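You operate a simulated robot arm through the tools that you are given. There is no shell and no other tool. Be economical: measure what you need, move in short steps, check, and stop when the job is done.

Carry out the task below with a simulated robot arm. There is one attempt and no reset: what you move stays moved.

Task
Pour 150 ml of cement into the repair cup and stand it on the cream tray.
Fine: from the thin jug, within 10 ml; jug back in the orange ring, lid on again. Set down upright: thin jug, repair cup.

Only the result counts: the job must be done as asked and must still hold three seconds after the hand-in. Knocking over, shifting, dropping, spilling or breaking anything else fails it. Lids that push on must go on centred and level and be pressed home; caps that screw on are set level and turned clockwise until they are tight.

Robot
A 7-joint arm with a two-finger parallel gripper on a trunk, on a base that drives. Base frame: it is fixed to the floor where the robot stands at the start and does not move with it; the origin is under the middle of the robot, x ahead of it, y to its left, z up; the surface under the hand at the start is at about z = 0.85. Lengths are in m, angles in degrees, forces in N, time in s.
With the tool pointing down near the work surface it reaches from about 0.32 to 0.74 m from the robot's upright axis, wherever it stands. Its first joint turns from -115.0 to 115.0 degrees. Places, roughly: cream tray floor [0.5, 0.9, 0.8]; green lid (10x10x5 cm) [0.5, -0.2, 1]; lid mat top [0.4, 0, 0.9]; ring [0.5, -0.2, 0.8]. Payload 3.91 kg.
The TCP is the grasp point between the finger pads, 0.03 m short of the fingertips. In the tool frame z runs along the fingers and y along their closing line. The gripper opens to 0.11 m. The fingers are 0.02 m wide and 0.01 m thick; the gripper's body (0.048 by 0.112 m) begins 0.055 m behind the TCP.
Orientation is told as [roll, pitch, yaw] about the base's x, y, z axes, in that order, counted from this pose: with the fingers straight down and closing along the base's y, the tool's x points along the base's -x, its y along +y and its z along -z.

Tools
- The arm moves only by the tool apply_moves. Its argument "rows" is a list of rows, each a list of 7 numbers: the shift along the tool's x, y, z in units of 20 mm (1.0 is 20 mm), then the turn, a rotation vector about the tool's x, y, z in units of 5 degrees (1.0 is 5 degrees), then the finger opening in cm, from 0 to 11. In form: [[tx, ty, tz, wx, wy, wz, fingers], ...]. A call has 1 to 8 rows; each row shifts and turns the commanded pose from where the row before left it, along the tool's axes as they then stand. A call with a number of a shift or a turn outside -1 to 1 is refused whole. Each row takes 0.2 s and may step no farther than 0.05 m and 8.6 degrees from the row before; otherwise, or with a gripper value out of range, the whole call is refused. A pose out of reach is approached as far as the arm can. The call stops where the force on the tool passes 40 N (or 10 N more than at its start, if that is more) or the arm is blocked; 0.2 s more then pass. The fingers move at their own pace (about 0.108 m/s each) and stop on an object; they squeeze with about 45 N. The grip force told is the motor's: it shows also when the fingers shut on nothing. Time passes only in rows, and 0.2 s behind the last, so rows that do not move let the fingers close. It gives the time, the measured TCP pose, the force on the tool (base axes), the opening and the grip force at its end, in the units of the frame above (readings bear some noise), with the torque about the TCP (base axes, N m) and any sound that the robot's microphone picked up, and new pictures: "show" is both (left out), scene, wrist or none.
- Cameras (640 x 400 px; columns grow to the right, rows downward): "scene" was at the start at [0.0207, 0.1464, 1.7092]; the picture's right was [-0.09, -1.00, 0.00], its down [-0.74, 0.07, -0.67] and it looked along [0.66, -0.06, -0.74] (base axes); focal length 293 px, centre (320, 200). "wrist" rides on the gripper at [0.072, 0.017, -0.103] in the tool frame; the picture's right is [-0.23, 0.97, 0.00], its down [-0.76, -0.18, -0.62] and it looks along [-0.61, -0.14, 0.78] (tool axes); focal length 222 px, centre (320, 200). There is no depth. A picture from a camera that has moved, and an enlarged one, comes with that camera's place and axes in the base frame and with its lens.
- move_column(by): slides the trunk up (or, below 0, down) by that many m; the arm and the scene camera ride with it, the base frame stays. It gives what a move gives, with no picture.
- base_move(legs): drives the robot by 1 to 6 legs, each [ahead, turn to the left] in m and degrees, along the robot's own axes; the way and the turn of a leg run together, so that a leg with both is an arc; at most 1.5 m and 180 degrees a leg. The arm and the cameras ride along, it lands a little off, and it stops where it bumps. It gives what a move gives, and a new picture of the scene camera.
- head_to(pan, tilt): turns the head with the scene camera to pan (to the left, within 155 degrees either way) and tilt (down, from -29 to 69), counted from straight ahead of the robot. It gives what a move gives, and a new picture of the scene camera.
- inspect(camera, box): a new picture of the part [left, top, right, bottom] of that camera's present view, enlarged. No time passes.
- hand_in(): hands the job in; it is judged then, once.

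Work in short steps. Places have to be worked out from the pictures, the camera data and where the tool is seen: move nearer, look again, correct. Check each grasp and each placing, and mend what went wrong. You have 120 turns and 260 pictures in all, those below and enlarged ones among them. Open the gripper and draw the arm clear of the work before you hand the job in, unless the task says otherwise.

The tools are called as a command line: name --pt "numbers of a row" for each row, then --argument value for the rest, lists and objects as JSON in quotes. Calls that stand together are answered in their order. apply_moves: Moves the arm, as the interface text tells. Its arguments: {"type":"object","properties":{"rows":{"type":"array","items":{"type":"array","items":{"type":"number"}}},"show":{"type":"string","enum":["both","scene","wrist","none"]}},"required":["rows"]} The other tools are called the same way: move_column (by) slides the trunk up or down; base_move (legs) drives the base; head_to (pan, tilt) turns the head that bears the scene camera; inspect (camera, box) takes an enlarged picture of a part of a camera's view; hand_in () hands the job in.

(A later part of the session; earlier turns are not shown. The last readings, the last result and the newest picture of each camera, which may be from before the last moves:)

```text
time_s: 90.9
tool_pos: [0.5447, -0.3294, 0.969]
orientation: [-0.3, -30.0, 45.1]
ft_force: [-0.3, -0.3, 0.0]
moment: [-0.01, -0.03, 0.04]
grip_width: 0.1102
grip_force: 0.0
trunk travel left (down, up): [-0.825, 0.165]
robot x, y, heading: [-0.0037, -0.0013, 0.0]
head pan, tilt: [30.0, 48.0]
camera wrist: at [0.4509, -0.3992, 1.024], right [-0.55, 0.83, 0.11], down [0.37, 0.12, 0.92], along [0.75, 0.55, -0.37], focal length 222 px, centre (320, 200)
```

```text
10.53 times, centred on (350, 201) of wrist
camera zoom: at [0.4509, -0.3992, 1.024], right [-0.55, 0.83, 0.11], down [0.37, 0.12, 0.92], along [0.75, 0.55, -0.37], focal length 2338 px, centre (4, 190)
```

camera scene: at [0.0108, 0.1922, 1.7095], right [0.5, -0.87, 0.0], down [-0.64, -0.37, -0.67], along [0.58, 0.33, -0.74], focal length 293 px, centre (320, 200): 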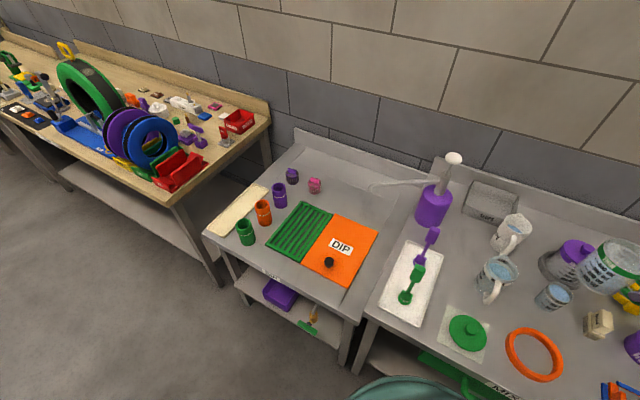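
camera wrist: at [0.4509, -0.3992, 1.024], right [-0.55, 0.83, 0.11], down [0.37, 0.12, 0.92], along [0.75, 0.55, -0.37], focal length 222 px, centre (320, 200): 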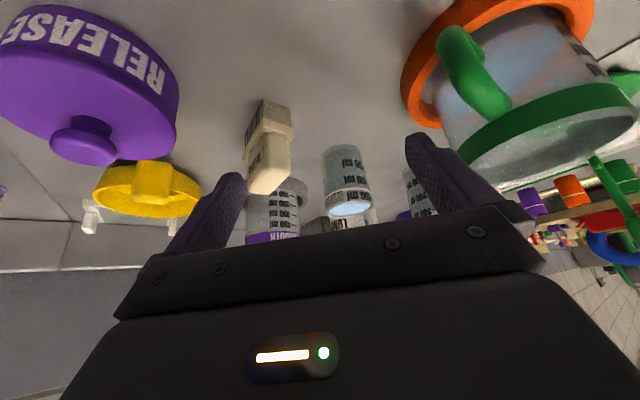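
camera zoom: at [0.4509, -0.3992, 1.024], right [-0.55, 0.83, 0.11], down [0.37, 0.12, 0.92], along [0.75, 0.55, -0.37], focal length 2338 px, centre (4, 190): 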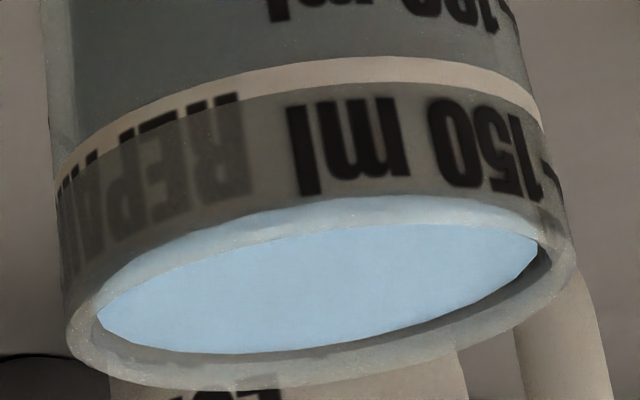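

The refined reading is ≈160 ml, so I'll take ~10 ml out. Raise, bring the tool vertical (keeping yaw 45°), then move above the cup.

apply_moves --pt "-0.5 0 -0.866 0 0 0 9" --pt "-0.5 0 -0.866 0 0 0 9" --pt "-0.5 0 -0.866 0 1 0 9" --pt "0 0 -1 0 1 0 9" --pt "0 0 0 0 1 0 9" --pt "0 0 0 0 1 0 9" --pt "0 0 0 0 1 0 9" --pt "0 0 0 0 1 0 9" --show "none"

apply_moves --pt "-1 0.1 0 0 0 0 9" --pt "-1 0.1 0 0 0 0 9" --pt "-1 0.1 0 0 0 0 9" --pt "-1 0.1 0 0 0 0 9" --pt "-1 0.1 0 0 0 0 9" --pt "-1 0.1 0 0 0 0 9" --pt "0 0 0 0 0 0 9" --show "wrist"

```text
time_s: 92.7
tool_pos: [0.5373, -0.3365, 1.0487]
orientation: [-0.2, 0.1, 45.0]
ft_force: [-0.6, 0.5, 0.5]
moment: [0.03, -0.01, -0.02]
grip_width: 0.0901
grip_force: 0.0
trunk travel left (down, up): [-0.825, 0.165]
robot x, y, heading: [0.0022, -0.0029, -0.0]
head pan, tilt: [30.0, 48.0]
```

```text
time_s: 94.3
tool_pos: [0.6149, -0.2443, 1.0498]
orientation: [-0.1, -0.1, 45.0]
ft_force: [0.2, 0.0, 0.6]
moment: [-0.02, -0.03, 0.01]
grip_width: 0.0899
grip_force: 0.1
trunk travel left (down, up): [-0.825, 0.165]
robot x, y, heading: [0.0013, -0.0035, 0.1]
head pan, tilt: [30.0, 48.0]
camera wrist: at [0.5507, -0.2834, 1.1531], right [-0.53, 0.85, 0.0], down [0.66, 0.41, 0.62], along [0.53, 0.33, -0.78], focal length 222 px, centre (320, 200)
```

wrist: 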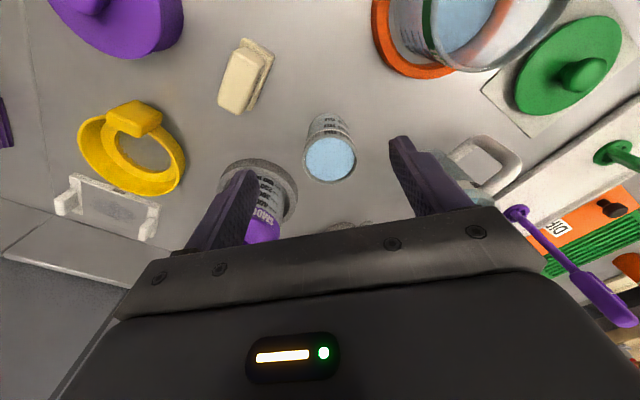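

Cup is at (0.642,-0.214). Centre over it and descend most of the way.

apply_moves --pt "-1 0.05 0 0 0 0 9" --pt "-1 0.05 0 0 0 0 9" --pt "0 0 1 0 0 0 9" --pt "0 0 1 0 0 0 9" --pt "0 0 1 0 0 0 9" --pt "0 0 0.5 0 0 0 9" --pt "0 0 0 0 0 0 9" --show "wrist"

inspect --camera "scene" --box '[520, 230, 630, 330]'

```text
time_s: 95.9
tool_pos: [0.6419, -0.2141, 0.9784]
orientation: [-0.2, -0.1, 45.0]
ft_force: [-0.2, -0.5, 0.2]
moment: [0.0, 0.01, 0.02]
grip_width: 0.0899
grip_force: 0.0
trunk travel left (down, up): [-0.825, 0.165]
robot x, y, heading: [0.002, -0.0006, 0.4]
head pan, tilt: [30.0, 48.0]
camera wrist: at [0.5774, -0.2536, 1.082], right [-0.53, 0.85, 0.0], down [0.66, 0.41, 0.62], along [0.53, 0.33, -0.78], focal length 222 px, centre (320, 200)
```

wrist: 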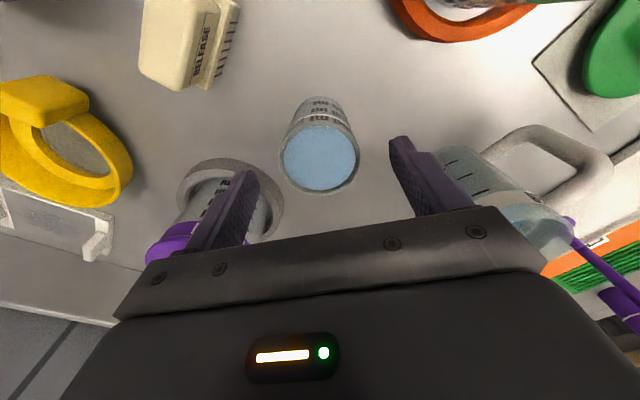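

```text
4.00 times, centred on (575, 280) of scene
camera zoom: at [0.0106, 0.1927, 1.7094], right [0.5, -0.87, 0.0], down [-0.64, -0.37, -0.67], along [0.58, 0.33, -0.74], focal length 1170 px, centre (-700, -120)
```

zoom: 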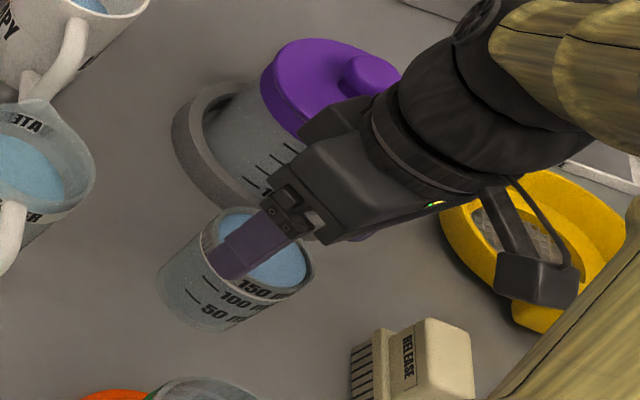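

Well centred and clear of SMOOTH. Descend to z≈0.900 and close on the cup.

apply_moves --pt "0 0 1 0 0 0 9" --pt "0 0 1 0 0 0 9" --pt "0 0 1 0 0 0 9" --pt "0 0 0.9 0 0 0 9" --pt "0 0 0 0 0 0 7" --pt "0 0 0 0 0 0 5.5" --pt "0 0 0 0 0 0 5" --pt "0 0 0 0 0 0 5" --show "wrist"

inspect --camera "scene" --box '[520, 230, 630, 330]'

```text
time_s: 97.7
tool_pos: [0.6418, -0.2121, 0.8996]
orientation: [-0.1, -0.1, 45.0]
ft_force: [0.3, -0.7, 0.0]
moment: [-0.01, 0.0, 0.01]
grip_width: 0.064
grip_force: 45.3
trunk travel left (down, up): [-0.825, 0.165]
robot x, y, heading: [0.0012, -0.0003, -0.1]
head pan, tilt: [30.0, 48.0]
camera wrist: at [0.5774, -0.2531, 1.0048], right [-0.53, 0.85, 0.0], down [0.66, 0.41, 0.62], along [0.53, 0.33, -0.78], focal length 222 px, centre (320, 200)
```

wrist: 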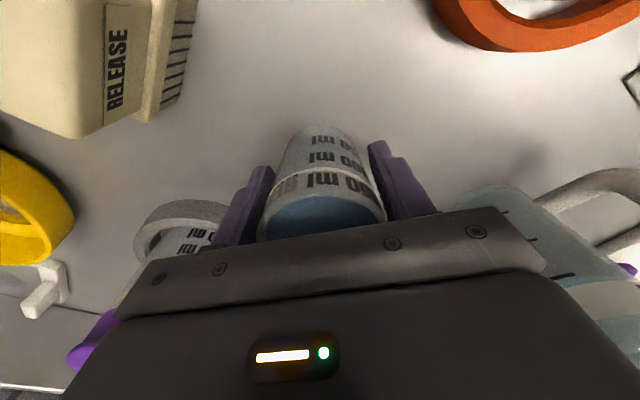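

```text
4.00 times, centred on (575, 280) of scene
camera zoom: at [0.0107, 0.1927, 1.7094], right [0.5, -0.87, 0.0], down [-0.64, -0.37, -0.67], along [0.58, 0.33, -0.74], focal length 1170 px, centre (-700, -120)
```

zoom: 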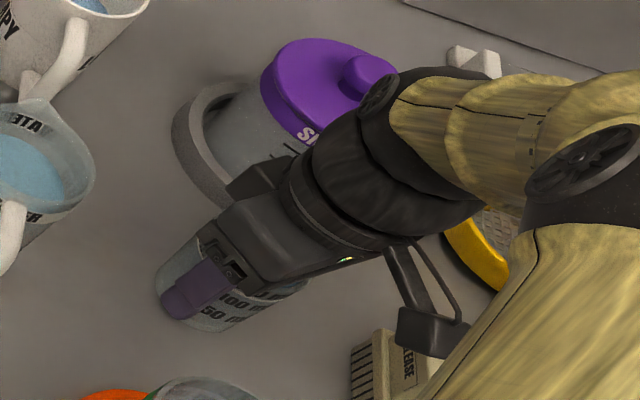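

Cup held (64 mm). Lift it smoothly and bring it next to/over the jug.

apply_moves --pt "0 0 -0.4 0 0 0 5" --pt "0 0 -0.8 0 0 0 5" --pt "0 0 -1 0 0 0 5" --pt "0 0 -1 0 0 0 5" --pt "0 0 -1 0 0 0 5" --pt "0 0 -1 0 0 0 5" --pt "0 0 -1 0 0 0 5" --pt "0 0 -0.5 0 0 0 5" --show "none"

apply_moves --pt "0.2 0.5 0 0 0 0 5" --pt "0.424 0.98 0 0 0 0 5" --pt "0.424 0.98 0 0 0 0 5" --pt "0.424 0.98 0 0 0 0 5" --pt "0.424 0.98 0 0 0 0 5" --pt "0.424 0.98 0 0 0 0 5" --pt "0.424 0.98 0 0 0 0 5" --pt "0.2 0.5 0 0 0 0 5" --show "wrist"

inspect --camera "scene" --box '[470, 240, 620, 390]'

```text
time_s: 99.5
tool_pos: [0.6426, -0.2133, 1.0337]
orientation: [-0.1, -0.1, 45.0]
ft_force: [0.0, -0.3, 0.0]
moment: [0.0, 0.03, 0.02]
grip_width: 0.0641
grip_force: 45.0
trunk travel left (down, up): [-0.825, 0.165]
robot x, y, heading: [0.0029, -0.0002, 0.1]
head pan, tilt: [30.0, 48.0]
```

```text
time_s: 101.3
tool_pos: [0.5051, -0.1579, 1.0324]
orientation: [-0.1, -0.1, 45.0]
ft_force: [-1.6, -0.3, -0.6]
moment: [-0.03, -0.03, 0.02]
grip_width: 0.0642
grip_force: 45.1
trunk travel left (down, up): [-0.825, 0.165]
robot x, y, heading: [0.0003, 0.0002, -0.2]
head pan, tilt: [30.0, 48.0]
camera wrist: at [0.4391, -0.1973, 1.1376], right [-0.53, 0.85, 0.0], down [0.66, 0.41, 0.62], along [0.53, 0.33, -0.78], focal length 222 px, centre (320, 200)
```

wrist: 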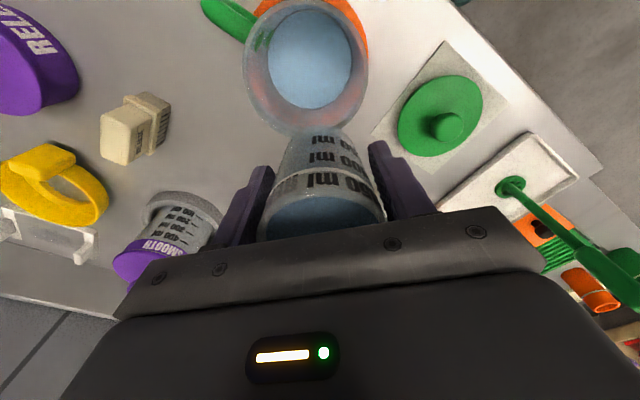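

```text
2.67 times, centred on (545, 315) of scene
camera zoom: at [0.0103, 0.1927, 1.7094], right [0.5, -0.87, 0.0], down [-0.64, -0.37, -0.67], along [0.58, 0.33, -0.74], focal length 780 px, centre (-280, -107)
```

zoom: 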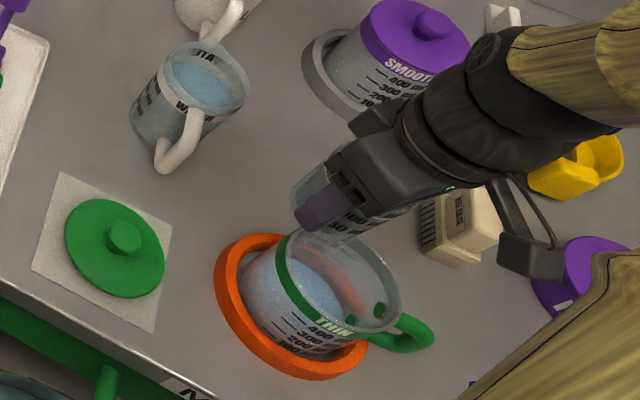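

Cup is positioned with its near lip over the jug mouth. Tilt 10° toward the jug and look.

apply_moves --pt "0 0 0 0 -0.5 0 5" --pt "0 0 0 0 -0.5 0 5" --pt "0 0 0 0 -0.5 0 5" --pt "0 0 0 0 -0.5 0 5" --pt "0 0 0 0 0 0 5" --show "wrist"

inspect --camera "wrist" --box '[250, 60, 400, 250]'

```text
time_s: 102.5
tool_pos: [0.5033, -0.1583, 1.0334]
orientation: [0.0, -10.1, 45.1]
ft_force: [0.5, 1.0, -0.4]
moment: [-0.03, 0.0, -0.01]
grip_width: 0.0641
grip_force: 45.1
trunk travel left (down, up): [-0.825, 0.165]
robot x, y, heading: [0.0012, 0.0016, 0.0]
head pan, tilt: [30.0, 48.0]
camera wrist: at [0.4269, -0.2098, 1.1239], right [-0.53, 0.85, 0.04], down [0.58, 0.33, 0.75], along [0.62, 0.42, -0.66], focal length 222 px, centre (320, 200)
```

wrist: 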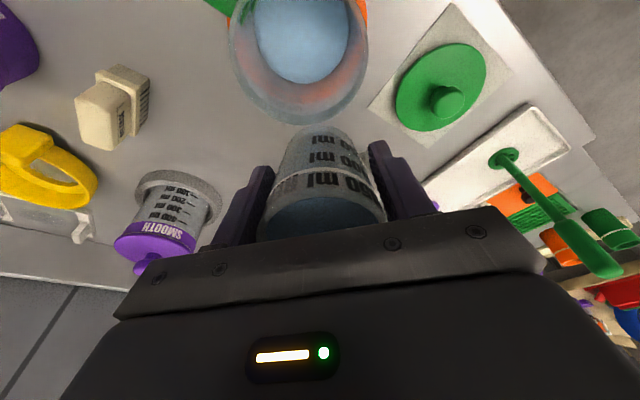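

```text
2.11 times, centred on (325, 155) of wrist
camera zoom: at [0.4269, -0.2098, 1.1239], right [-0.53, 0.85, 0.04], down [0.58, 0.33, 0.75], along [0.62, 0.42, -0.66], focal length 468 px, centre (310, 295)
```

zoom: 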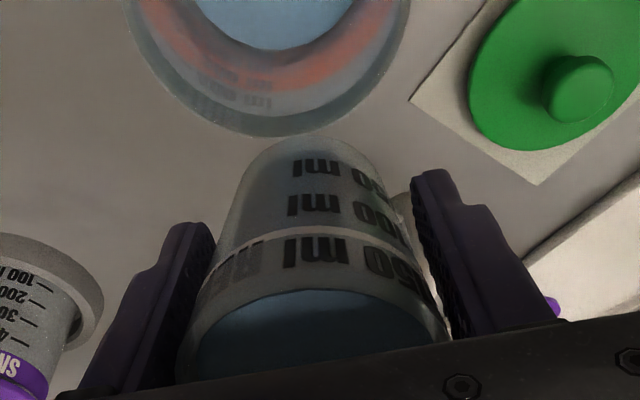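

No flow at 10°. Tilt on to 13° and look at the lip.

apply_moves --pt "0 0 0 0 -0.3 0 5" --pt "0 0 0 0 -0.3 0 5" --pt "0 0 0 0 0 0 5" --pt "0 0 0 0 0 0 5" --show "none"

inspect --camera "wrist" --box '[270, 170, 390, 245]'

inspect --camera "scene" --box '[520, 270, 600, 350]'

```text
time_s: 103.5
tool_pos: [0.5038, -0.1584, 1.0341]
orientation: [0.0, -13.0, 45.0]
ft_force: [0.3, -0.1, 0.4]
moment: [-0.01, 0.01, -0.02]
grip_width: 0.0639
grip_force: 45.0
trunk travel left (down, up): [-0.825, 0.165]
robot x, y, heading: [-0.0001, -0.0019, 0.0]
head pan, tilt: [30.0, 48.0]
```

```text
5.33 times, centred on (330, 208) of wrist
camera zoom: at [0.4231, -0.2135, 1.1189], right [-0.53, 0.85, 0.05], down [0.55, 0.3, 0.78], along [0.64, 0.44, -0.62], focal length 1185 px, centre (267, 160)
```

zoom: 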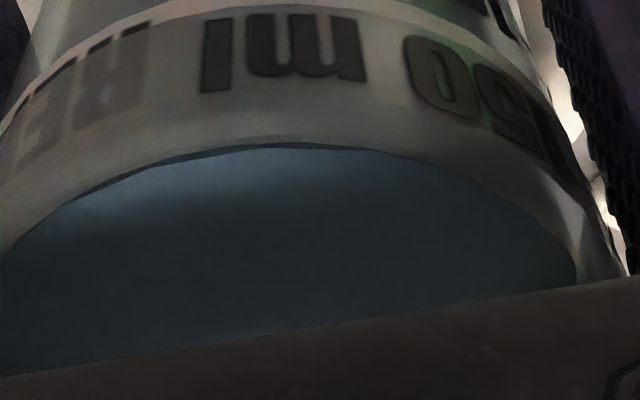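

```text
5.00 times, centred on (560, 310) of scene
camera zoom: at [0.0105, 0.1926, 1.7094], right [0.5, -0.87, 0.0], down [-0.64, -0.37, -0.67], along [0.58, 0.33, -0.74], focal length 1463 px, centre (-880, -350)
```

zoom: 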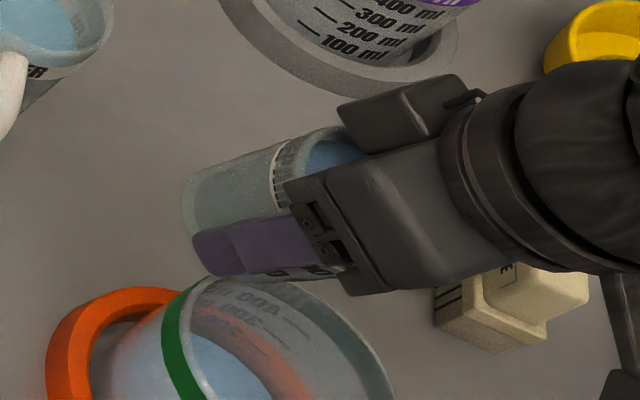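

Superb view: liquid is a hair below the lip. Onset should be ≈14–15°. Tilt 1.5° more.

apply_moves --pt "0 0 0 0 -0.3 0 5" --pt "0 0 0 0 0 0 5" --pt "0 0 0 0 0 0 5" --show "none"

inspect --camera "wrist" --box '[270, 170, 390, 245]'

```text
time_s: 104.3
tool_pos: [0.5024, -0.1583, 1.0339]
orientation: [-0.1, -14.6, 45.1]
ft_force: [0.5, 1.1, 0.2]
moment: [0.01, 0.0, -0.01]
grip_width: 0.0639
grip_force: 45.4
trunk travel left (down, up): [-0.825, 0.165]
robot x, y, heading: [0.0028, -0.0015, -0.3]
head pan, tilt: [30.0, 48.0]
```

```text
5.33 times, centred on (330, 208) of wrist
camera zoom: at [0.4211, -0.215, 1.1167], right [-0.53, 0.84, 0.06], down [0.53, 0.29, 0.8], along [0.66, 0.45, -0.6], focal length 1185 px, centre (267, 160)
```

zoom: 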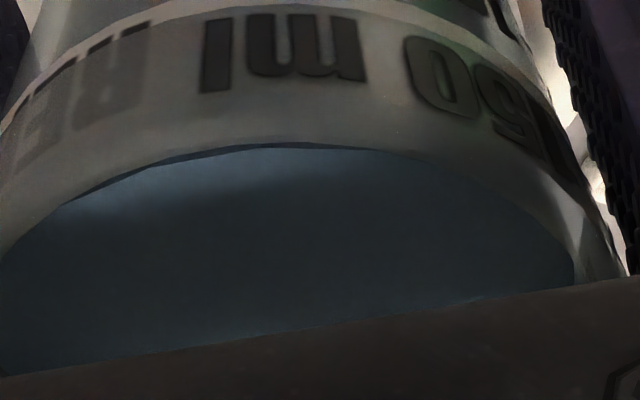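

Flow may already have begun (surface stays at the lip). Geometry says ~18.5° leaves 149–153 ml; tilt gently to 18.5° and hold.

apply_moves --pt "0 0 0 0 -0.26 0 5" --pt "0 0 0 0 -0.26 0 5" --pt "0 0 0 0 -0.26 0 5" --pt "0 0 0 0 0 0 5" --pt "0 0 0 0 0 0 5" --pt "0 0 0 0 0 0 5" --show "none"

inspect --camera "wrist" --box '[250, 100, 400, 245]'

```text
time_s: 105.7
tool_pos: [0.5035, -0.1574, 1.0338]
orientation: [-0.1, -18.5, 45.1]
ft_force: [-0.2, -0.5, -0.7]
moment: [0.03, 0.0, 0.0]
grip_width: 0.0639
grip_force: 45.1
trunk travel left (down, up): [-0.825, 0.165]
robot x, y, heading: [-0.0027, -0.0011, -0.2]
head pan, tilt: [30.0, 48.0]
```

```text
2.76 times, centred on (325, 172) of wrist
camera zoom: at [0.418, -0.2187, 1.11], right [-0.54, 0.84, 0.07], down [0.5, 0.25, 0.83], along [0.68, 0.48, -0.55], focal length 613 px, centre (306, 276)
```

zoom: 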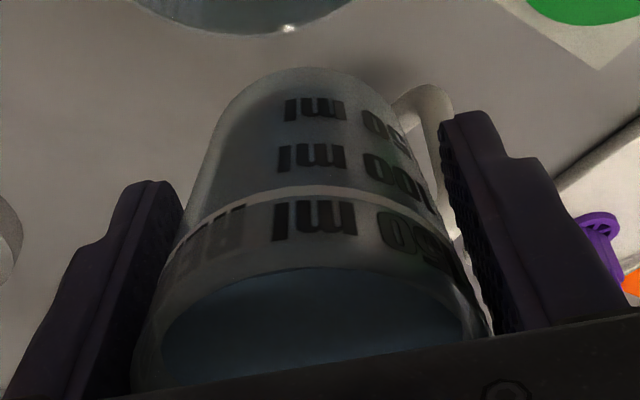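

Bring the cup upright and carry it back to its former spot for a comparison measurement.

apply_moves --pt "0 0 0 0 0.9 0 5" --pt "0 0 0 0 0.9 0 5" --pt "0 0 0 0 0.9 0 5" --pt "0 0 0 0 0.98 0 5" --pt "0 0 0 0 0 0 5" --show "none"

apply_moves --pt "-0.2 -0.5 0 0 0 0 5" --pt "-0.424 -0.98 0 0 0 0 5" --pt "-0.424 -0.98 0 0 0 0 5" --pt "-0.424 -0.98 0 0 0 0 5" --pt "-0.424 -0.98 0 0 0 0 5" --pt "-0.424 -0.98 0 0 0 0 5" --pt "-0.424 -0.98 0 0 0 0 5" --pt "-0.2 -0.5 0 0 0 0 5" --show "none"

apply_moves --pt "0 0 1 0 0 0 5" --pt "0 0 1 0 0 0 5" --pt "0 0 1 0 0 0 5" --pt "0 0 1 0 0 0 5" --pt "0 0 1 0 0 0 5" --pt "0 0 1 0 0 0 5" --pt "0 0 0.5 0 0 0 5" --pt "0 0 0 0 0 0 5" --show "wrist"

```text
time_s: 106.9
tool_pos: [0.5029, -0.1591, 1.0342]
orientation: [-0.1, 0.0, 45.0]
ft_force: [0.1, 0.5, -1.2]
moment: [-0.01, 0.02, 0.0]
grip_width: 0.064
grip_force: 45.0
trunk travel left (down, up): [-0.825, 0.165]
robot x, y, heading: [0.0018, 0.0014, -0.0]
head pan, tilt: [30.0, 48.0]
```

```text
time_s: 108.7
tool_pos: [0.6434, -0.2145, 1.0352]
orientation: [-0.1, -0.2, 45.0]
ft_force: [-0.3, -0.6, -0.4]
moment: [0.03, 0.02, -0.01]
grip_width: 0.0641
grip_force: 44.8
trunk travel left (down, up): [-0.825, 0.165]
robot x, y, heading: [0.0005, 0.0014, -0.1]
head pan, tilt: [30.0, 48.0]
```

```text
time_s: 110.5
tool_pos: [0.6435, -0.2144, 0.9046]
orientation: [-0.1, -0.1, 45.0]
ft_force: [0.5, -0.3, -0.2]
moment: [-0.02, -0.02, 0.0]
grip_width: 0.0642
grip_force: 44.6
trunk travel left (down, up): [-0.825, 0.165]
robot x, y, heading: [-0.0027, 0.0033, -0.2]
head pan, tilt: [30.0, 48.0]
camera wrist: at [0.5785, -0.2545, 1.0084], right [-0.53, 0.85, 0.0], down [0.66, 0.41, 0.62], along [0.53, 0.33, -0.78], focal length 222 px, centre (320, 200)
```

wrist: 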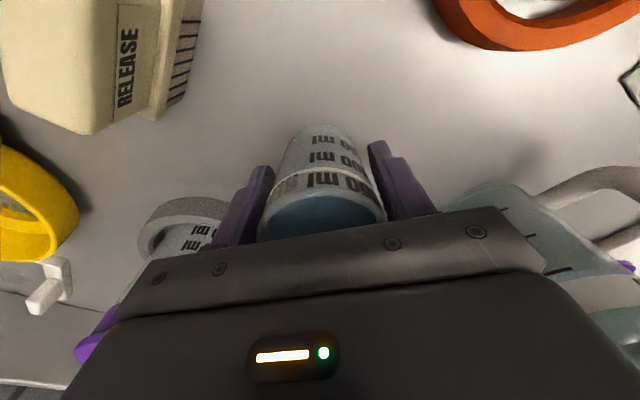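

Lower the last ~5 mm until contact, release and rise.

apply_moves --pt "0 0 0.1 0 0 0 5" --pt "0 0 0.1 0 0 0 5" --pt "0 0 0.06 0 0 0 5" --pt "0 0 0 0 0 0 5" --show "none"

```text
time_s: 111.5
tool_pos: [0.6444, -0.2145, 0.9]
orientation: [-0.4, -0.2, 44.9]
ft_force: [1.2, -1.0, 10.2]
moment: [0.17, 0.09, 0.01]
grip_width: 0.064
grip_force: 45.5
trunk travel left (down, up): [-0.825, 0.165]
robot x, y, heading: [0.0007, 0.0018, -0.0]
head pan, tilt: [30.0, 48.0]
```

Contact made. Release, rise, and go back to the low measuring pose.

apply_moves --pt "0 0 -0.03 0 0 0 5" --pt "0 0 0 0 0 0 7" --pt "0 0 0 0 0 0 9" --pt "0 0 -1 0 0 0 9" --pt "0 0 -1 0 0 0 9" --pt "0 0 -1 0 0 0 9" --pt "0 0 -1 0 0 0 9" --pt "0 0 -1 0 0 0 9" --show "none"

apply_moves --pt "1 -0.1 -0.9 0 0 0 9" --pt "1 -0.1 -0.9 0 0 0 9" --pt "1 -0.1 -0.6 0 0 0 9" --pt "1 -0.1 0 0 0 0 9" --pt "1 -0.1 0 0 0 0 9" --pt "1 -0.1 0 0 0 0 9" --pt "1 -0.1 0 0 0 0 9" --pt "0.7 0 0 0 0 0 9" --show "none"

inspect --camera "scene" --box '[545, 270, 585, 310]'

apply_moves --pt "0 0 0 0 -1 0 11" --pt "0 0 0 0 -1 0 11" --pt "0 0 0.5 0 -1 0 11" --pt "0.2 0 0.8 0 -1 0 11" --pt "0.3 0 0.9 0 -1 0 11" --pt "0.4 0 0.9 0 -1 0 11" --pt "0.5 0 0.866 0 0 0 11" --pt "0 0 0 0 0 0 11" --show "wrist"

```text
time_s: 113.3
tool_pos: [0.6427, -0.2137, 1.001]
orientation: [-0.1, 0.0, 45.0]
ft_force: [-0.3, -0.1, -0.5]
moment: [-0.02, 0.0, -0.01]
grip_width: 0.0902
grip_force: 0.1
trunk travel left (down, up): [-0.825, 0.165]
robot x, y, heading: [-0.0014, 0.0025, -0.2]
head pan, tilt: [30.0, 48.0]
```

```text
time_s: 115.1
tool_pos: [0.5438, -0.3332, 1.0475]
orientation: [0.0, -0.1, 45.0]
ft_force: [-0.1, 0.0, 0.5]
moment: [0.0, -0.03, 0.0]
grip_width: 0.09
grip_force: 0.1
trunk travel left (down, up): [-0.825, 0.165]
robot x, y, heading: [0.0035, -0.0017, -0.1]
head pan, tilt: [30.0, 48.0]
```

```text
10.00 times, centred on (565, 290) of scene
camera zoom: at [0.0103, 0.1925, 1.7094], right [0.5, -0.87, 0.0], down [-0.64, -0.37, -0.67], along [0.58, 0.33, -0.74], focal length 2926 px, centre (-2130, -700)
```

zoom: 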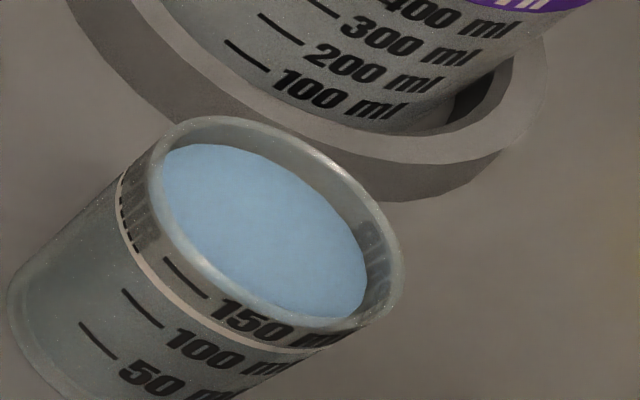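

```text
time_s: 116.9
tool_pos: [0.5448, -0.3297, 0.9629]
orientation: [-0.2, -30.0, 45.0]
ft_force: [0.1, 0.3, -0.3]
moment: [0.02, -0.01, 0.01]
grip_width: 0.11
grip_force: 0.1
trunk travel left (down, up): [-0.825, 0.165]
robot x, y, heading: [-0.0021, 0.0042, 0.0]
head pan, tilt: [30.0, 48.0]
camera wrist: at [0.4504, -0.3999, 1.0174], right [-0.55, 0.83, 0.11], down [0.37, 0.12, 0.92], along [0.75, 0.55, -0.37], focal length 222 px, centre (320, 200)
```

wrist: 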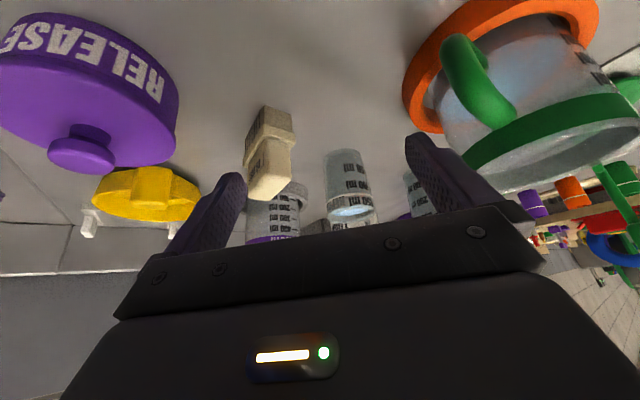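

inspect --camera "wrist" --box '[328, 184, 372, 222]'

inspect --camera "wrist" --box '[322, 165, 374, 220]'

```text
10.53 times, centred on (350, 203) of wrist
camera zoom: at [0.4504, -0.3999, 1.0174], right [-0.55, 0.83, 0.11], down [0.37, 0.12, 0.92], along [0.75, 0.55, -0.37], focal length 2338 px, centre (4, 168)
```

zoom: 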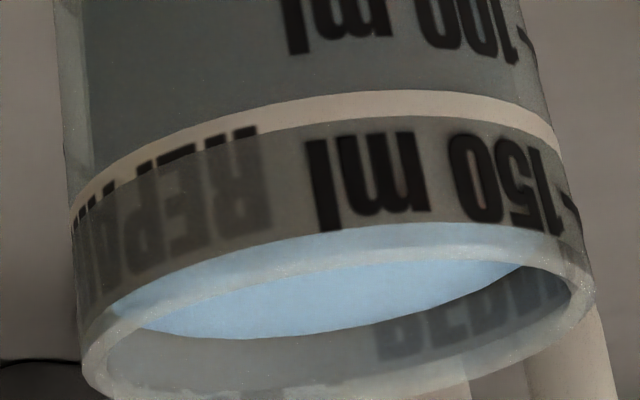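

```text
7.27 times, centred on (348, 192) of wrist
camera zoom: at [0.4504, -0.3999, 1.0174], right [-0.55, 0.83, 0.11], down [0.37, 0.12, 0.92], along [0.75, 0.55, -0.37], focal length 1615 px, centre (116, 254)
```

zoom: 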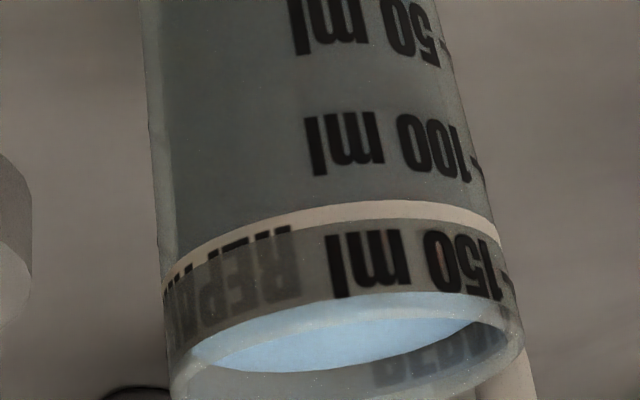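

Now ≈145–147 ml (two views agree; 14 ml came off) — inside 140–160. Next, the lid: raise, go vertical, and travel to above the lid on the mat.

apply_moves --pt "-0.5 0 -0.866 0 0 0 9" --pt "-0.5 0 -0.866 0 0 0 7" --pt "-0.5 0 -0.866 0 1 0 6" --pt "0 0 -1 0 1 0 6" --pt "0 0 -1 0 1 0 6" --pt "0 0 -0.5 0 1 0 6" --pt "0 0 0 0 1 0 6" --pt "0 0 0 0 1 0 6" --show "none"

apply_moves --pt "-0.49 0.967 0 0 0 0 6" --pt "-0.49 0.967 0 0 0 0 6" --pt "-0.49 0.967 0 0 0 0 6" --pt "-0.49 0.967 0 0 0 0 6" --pt "-0.49 0.967 0 0 0 0 6" --pt "-0.49 0.967 0 0 0 0 6" --pt "-0.49 0.967 0 0 0 0 6" --pt "-0.49 0.967 0 0 0 0 6" --show "none"

apply_moves --pt "-0.49 0.967 0 0 0 0 6" --pt "-0.49 0.967 0 0 0 0 6" --pt "-0.49 0.967 0 0 0 0 6" --pt "-0.49 0.967 0 0 0 0 6" --pt "-0.49 0.967 0 0 0 0 6" --pt "-0.49 0.967 0 0 0 0 6" --pt "0 0 0 0 0 0 6" --show "wrist"

```text
time_s: 118.7
tool_pos: [0.5325, -0.3429, 1.0689]
orientation: [0.0, -0.1, 45.1]
ft_force: [0.1, -0.4, -0.4]
moment: [-0.03, 0.03, 0.01]
grip_width: 0.0599
grip_force: 0.0
trunk travel left (down, up): [-0.825, 0.165]
robot x, y, heading: [0.0045, -0.0024, 0.1]
head pan, tilt: [30.0, 48.0]
```

```text
time_s: 120.5
tool_pos: [0.4805, -0.1783, 1.0694]
orientation: [-0.2, -0.1, 45.0]
ft_force: [0.1, 0.0, -0.3]
moment: [0.01, -0.04, 0.02]
grip_width: 0.0601
grip_force: 0.0
trunk travel left (down, up): [-0.825, 0.165]
robot x, y, heading: [-0.0, 0.0016, -0.0]
head pan, tilt: [30.0, 48.0]
```

```text
time_s: 122.1
tool_pos: [0.44, -0.0546, 1.0685]
orientation: [0.0, -0.1, 45.0]
ft_force: [0.2, -0.1, -0.9]
moment: [0.0, 0.0, 0.03]
grip_width: 0.06
grip_force: 0.0
trunk travel left (down, up): [-0.825, 0.165]
robot x, y, heading: [-0.0009, -0.0007, 0.0]
head pan, tilt: [30.0, 48.0]
camera wrist: at [0.3751, -0.0943, 1.1729], right [-0.53, 0.85, 0.0], down [0.66, 0.41, 0.62], along [0.53, 0.33, -0.78], focal length 222 px, centre (320, 200)
```

wrist: 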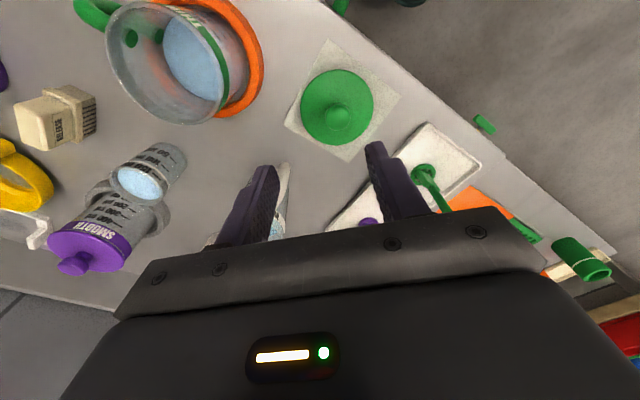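

Move over the knob (0.438,-0.0265) and descend most of the way.

apply_moves --pt "-0.45 0.55 0.3 0 0 0 6" --pt "-0.45 0.55 0.8 0 0 0 6" --pt "0 0 1 0 0 0 6" --pt "0 0 1 0 0 0 6" --pt "0 0 1 0 0 0 6" --pt "0 0 1 0 0 0 6" --pt "0 0 1 0 0 0 6" --pt "0 0 0.5 0 0 0 6" --show "wrist"

```text
time_s: 123.9
tool_pos: [0.4369, -0.0283, 0.9371]
orientation: [-0.2, -0.1, 45.0]
ft_force: [0.7, 0.1, 0.1]
moment: [0.0, -0.01, -0.05]
grip_width: 0.0601
grip_force: 0.0
trunk travel left (down, up): [-0.825, 0.165]
robot x, y, heading: [0.0011, -0.0011, -0.1]
head pan, tilt: [30.0, 48.0]
camera wrist: at [0.371, -0.0669, 1.0409], right [-0.53, 0.85, 0.0], down [0.66, 0.41, 0.63], along [0.53, 0.33, -0.78], focal length 222 px, centre (320, 200)
```

wrist: 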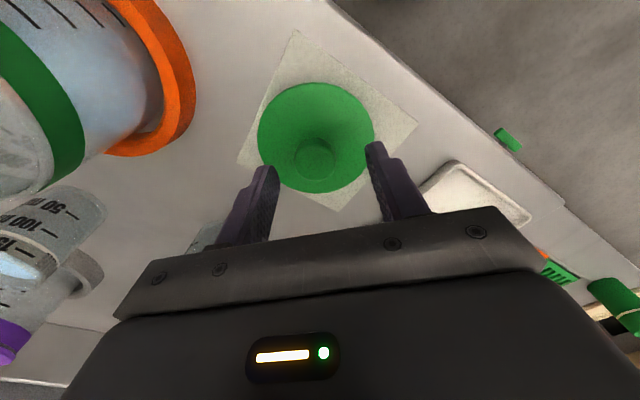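

Aligned; descend to grasp height and close on the knob.

apply_moves --pt "0 -0.08 0.8 0 0 0 6" --pt "0 0 0.75 0 0 0 6" --pt "0 0 0 0 0 0 3" --pt "0 0 0 0 0 0 0" --pt "0 0 0 0 0 0 0" --pt "0 0 0 0 0 0 0" --show "wrist"

```text
time_s: 125.3
tool_pos: [0.4359, -0.0292, 0.9051]
orientation: [-0.1, -0.1, 44.9]
ft_force: [0.6, -0.6, 0.6]
moment: [0.04, -0.02, 0.02]
grip_width: 0.0299
grip_force: 44.2
trunk travel left (down, up): [-0.825, 0.165]
robot x, y, heading: [-0.0038, 0.0016, -0.2]
head pan, tilt: [30.0, 48.0]
camera wrist: at [0.3723, -0.0685, 1.0091], right [-0.53, 0.85, 0.0], down [0.66, 0.41, 0.62], along [0.53, 0.33, -0.78], focal length 222 px, centre (320, 200)
```

wrist: 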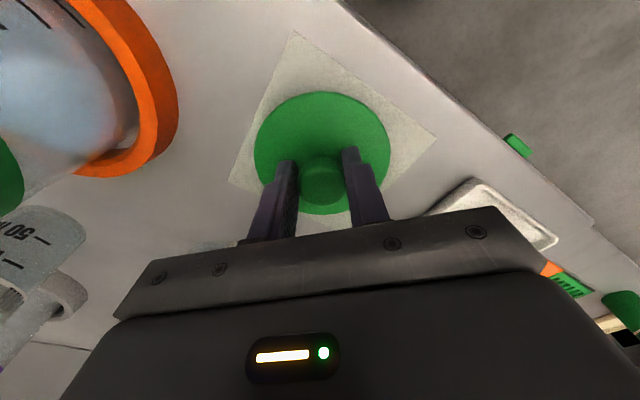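

Knob gripped. Lift and carry the lid to above the jug axis.

apply_moves --pt "0 0 -0.5 0 0 0 0" --pt "0 0 -1 0 0 0 0" --pt "0 0 -1 0 0 0 0" --pt "0 0 -1 0 0 0 0" --pt "0 0 -1 0 0 0 0" --pt "0 0 -1 0 0 0 0" --pt "0 0 -1 0 0 0 0" --pt "0 0 -1 0 0 0 0" --show "none"

apply_moves --pt "0.3 -0.46 0 0 0 0 0" --pt "0.6 -0.92 0 0 0 0 0" --pt "0.6 -0.92 0 0 0 0 0" --pt "0.6 -0.92 0 0 0 0 0" --pt "0.6 -0.92 0 0 0 0 0" --pt "0.6 -0.92 0 0 0 0 0" --pt "0.6 -0.92 0 0 0 0 0" --pt "0.56 -0.88 0 0 0 0 0"

inspect --camera "scene" --box '[480, 270, 620, 400]'

```text
time_s: 127.1
tool_pos: [0.4366, -0.0283, 1.0562]
orientation: [-0.1, -0.1, 45.0]
ft_force: [0.1, -1.0, -1.4]
moment: [-0.01, 0.0, -0.02]
grip_width: 0.0295
grip_force: 44.4
trunk travel left (down, up): [-0.825, 0.165]
robot x, y, heading: [-0.0054, 0.0013, -0.0]
head pan, tilt: [30.0, 48.0]
```

```text
time_s: 128.9
tool_pos: [0.4711, -0.1899, 1.0554]
orientation: [-0.1, -0.1, 45.0]
ft_force: [-0.3, 0.8, -0.5]
moment: [-0.03, 0.04, -0.01]
grip_width: 0.0299
grip_force: 44.8
trunk travel left (down, up): [-0.825, 0.165]
robot x, y, heading: [0.0016, 0.0034, -0.1]
head pan, tilt: [30.0, 48.0]
camera scene: at [0.0107, 0.192, 1.7095], right [0.5, -0.87, 0.0], down [-0.64, -0.37, -0.67], along [0.58, 0.33, -0.74], focal length 293 px, centre (320, 200)
camera wrist: at [0.4069, -0.2299, 1.1601], right [-0.53, 0.85, 0.0], down [0.66, 0.41, 0.62], along [0.53, 0.33, -0.78], focal length 222 px, centre (320, 200)
```

scene: 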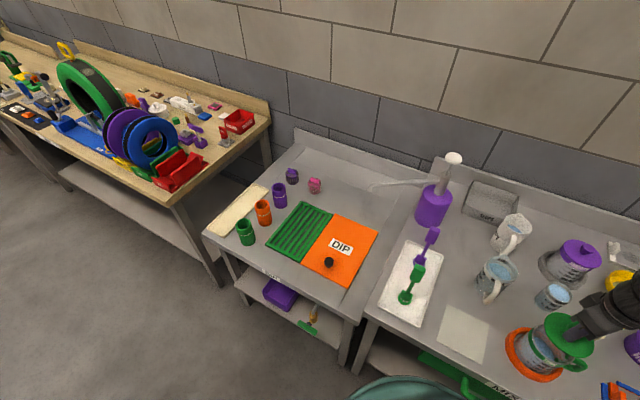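
wrist: 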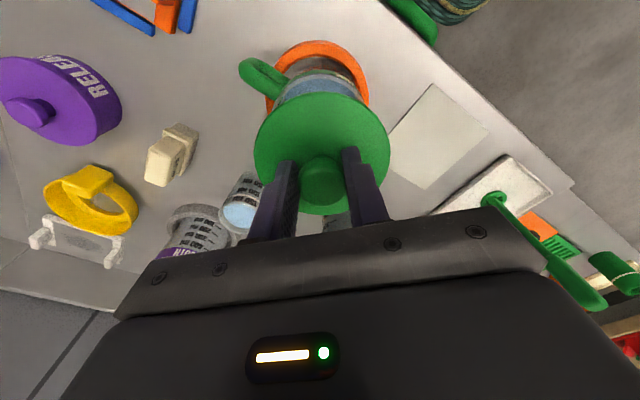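

```text
3.08 times, centred on (550, 335) of scene
camera zoom: at [0.0107, 0.192, 1.7095], right [0.5, -0.87, 0.0], down [-0.64, -0.37, -0.67], along [0.58, 0.33, -0.74], focal length 900 px, centre (-388, -215)
```

zoom: 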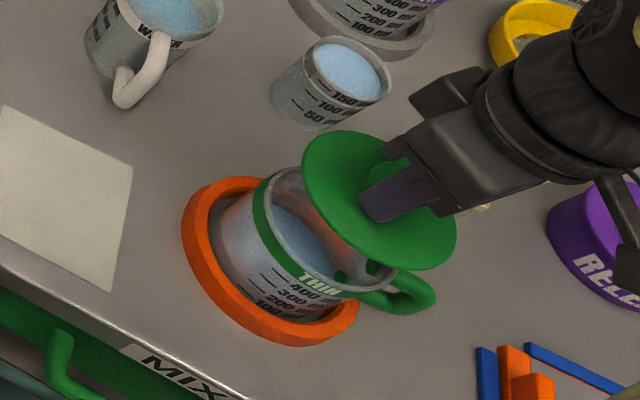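

Lower to 12 mm above seat height (as in the earlier picture after lid removal) to compare alignment.

apply_moves --pt "0.02 0.02 0.8 0 0 0 0" --pt "0.02 0.02 0.8 0 0 0 0" --pt "0 0 0.5 0 0 0 0" --pt "0 0 0 0 0 0 0" --show "wrist"

inspect --camera "scene" --box '[500, 290, 610, 390]'

inspect --camera "wrist" --box '[230, 30, 410, 220]'

```text
time_s: 129.9
tool_pos: [0.4703, -0.1884, 1.0132]
orientation: [-0.1, -0.1, 45.1]
ft_force: [0.7, -0.9, -1.1]
moment: [0.01, -0.01, -0.01]
grip_width: 0.0296
grip_force: 45.2
trunk travel left (down, up): [-0.825, 0.165]
robot x, y, heading: [-0.0022, -0.0004, -0.2]
head pan, tilt: [30.0, 48.0]
camera wrist: at [0.4047, -0.2282, 1.1173], right [-0.53, 0.85, 0.0], down [0.66, 0.41, 0.62], along [0.53, 0.33, -0.78], focal length 222 px, centre (320, 200)
```

wrist: 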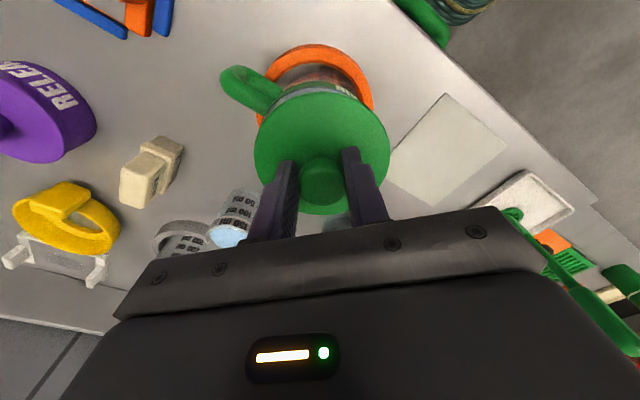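

```text
4.00 times, centred on (555, 340) of scene
camera zoom: at [0.0103, 0.1928, 1.7094], right [0.5, -0.87, 0.0], down [-0.64, -0.37, -0.67], along [0.58, 0.33, -0.74], focal length 1170 px, centre (-620, -360)
```

zoom: 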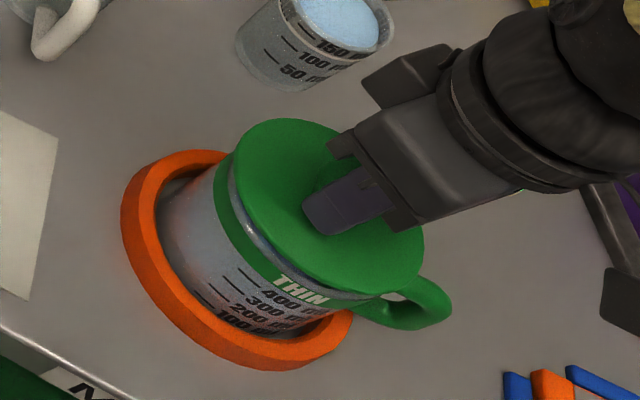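

```text
2.11 times, centred on (320, 125) of wrist
camera zoom: at [0.4047, -0.2282, 1.1173], right [-0.53, 0.85, 0.0], down [0.66, 0.41, 0.62], along [0.53, 0.33, -0.78], focal length 468 px, centre (320, 358)
```

zoom: 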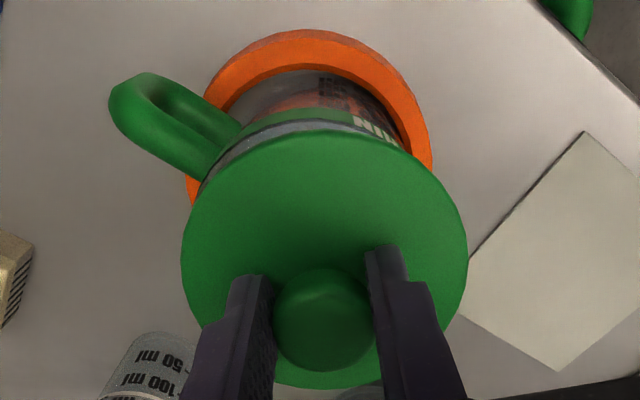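

I want to verify centring more precisely; zoom on lid and rim.

inspect --camera "scene" --box '[545, 310, 615, 375]'

inspect --camera "wrist" --box '[250, 70, 400, 170]'

```text
6.15 times, centred on (580, 342) of scene
camera zoom: at [0.0103, 0.1928, 1.7094], right [0.5, -0.87, 0.0], down [-0.64, -0.37, -0.67], along [0.58, 0.33, -0.74], focal length 1800 px, centre (-1280, -677)
```

zoom: 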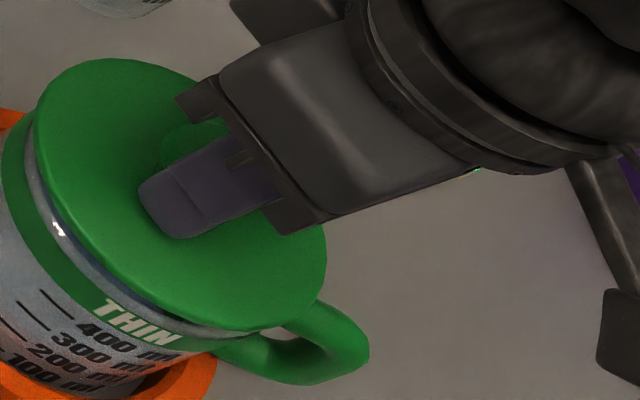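

```text
4.00 times, centred on (325, 120) of wrist
camera zoom: at [0.4047, -0.2282, 1.1173], right [-0.53, 0.85, 0.0], down [0.66, 0.41, 0.62], along [0.53, 0.33, -0.78], focal length 888 px, centre (300, 520)
```

zoom: 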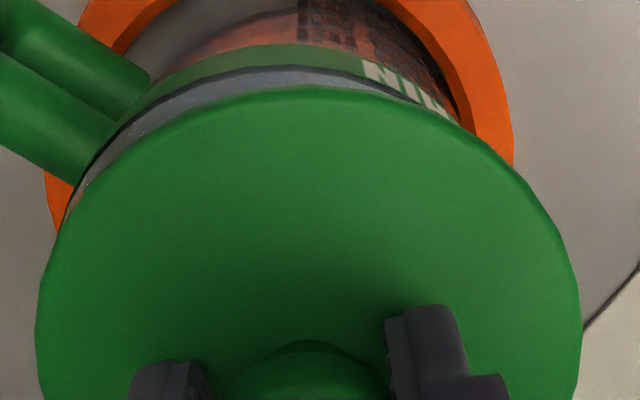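

Centring is within a few mm; shift ~1.5 mm toward -y and lower gently, watching forces.

apply_moves --pt "0.03 -0.08 0.1 0 0 0 0" --pt "0 0 0.2 0 0 0 0" --pt "0 0 0.1 0 0 0 0" --pt "0 0 0.1 0 0 0 0" --pt "0 0 0 0 0 0 0" --show "none"

inspect --camera "scene" --box '[510, 300, 610, 390]'

```text
time_s: 131.1
tool_pos: [0.4705, -0.1903, 1.0026]
orientation: [-0.1, -0.1, 45.0]
ft_force: [0.3, -1.0, -0.7]
moment: [0.01, -0.03, 0.04]
grip_width: 0.0295
grip_force: 44.6
trunk travel left (down, up): [-0.825, 0.165]
robot x, y, heading: [0.0025, -0.0048, 0.1]
head pan, tilt: [30.0, 48.0]
```

```text
4.44 times, centred on (560, 345) of scene
camera zoom: at [0.0105, 0.1927, 1.7094], right [0.5, -0.87, 0.0], down [-0.64, -0.37, -0.67], along [0.58, 0.33, -0.74], focal length 1300 px, centre (-747, -444)
```

zoom: 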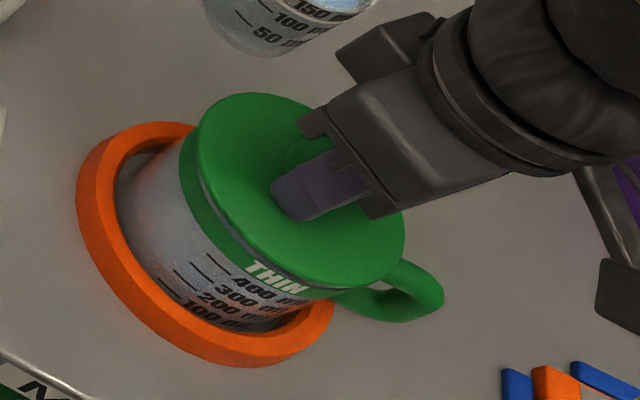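

No contact yet, gap closing. Continue down in 2 mm steps and press.

apply_moves --pt "0 0 0.1 0 0 0 0" --pt "0 0 0.1 0 0 0 0" --pt "0 0 0.1 0 0 0 0" --pt "0 0 0.1 0 0 0 0" --pt "0 0 0 0 0 0 0" --show "none"

inspect --camera "scene" --box '[510, 300, 610, 390]'

```text
time_s: 132.3
tool_pos: [0.47, -0.1893, 0.9965]
orientation: [-0.4, -0.1, 45.0]
ft_force: [0.9, -1.2, 15.3]
moment: [-0.06, 0.14, 0.18]
grip_width: 0.0294
grip_force: 44.6
trunk travel left (down, up): [-0.825, 0.165]
robot x, y, heading: [-0.0013, 0.005, -0.1]
head pan, tilt: [30.0, 48.0]
```

```text
4.44 times, centred on (560, 345) of scene
camera zoom: at [0.0093, 0.193, 1.7096], right [0.5, -0.87, 0.0], down [-0.64, -0.37, -0.67], along [0.58, 0.33, -0.74], focal length 1300 px, centre (-747, -444)
```

zoom: 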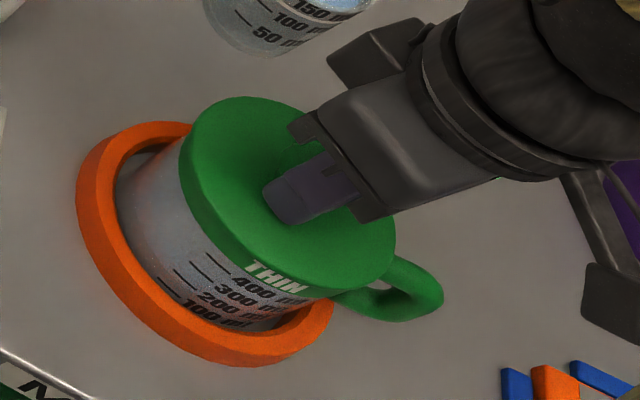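

Lid is flush, level, force rising. Press home a bit more.

apply_moves --pt "0 0 0.1 0 0 0 0" --pt "0 0 0.1 0 0 0 0" --pt "0 0 0.1 0 0 0 0" --pt "0 0 0.1 0 0 0 0" --show "none"

```text
time_s: 133.0
tool_pos: [0.4704, -0.19, 0.9941]
orientation: [-0.5, -0.2, 45.1]
ft_force: [-4.0, 1.0, 17.1]
moment: [0.28, 0.27, 0.19]
grip_width: 0.0296
grip_force: 44.8
trunk travel left (down, up): [-0.825, 0.165]
robot x, y, heading: [-0.0022, 0.0011, -0.1]
head pan, tilt: [30.0, 48.0]
stopped in row 3: the force on the tool passed its limit at 44 N (the readings are from after the stop); the commanded pose is now the measured one
```

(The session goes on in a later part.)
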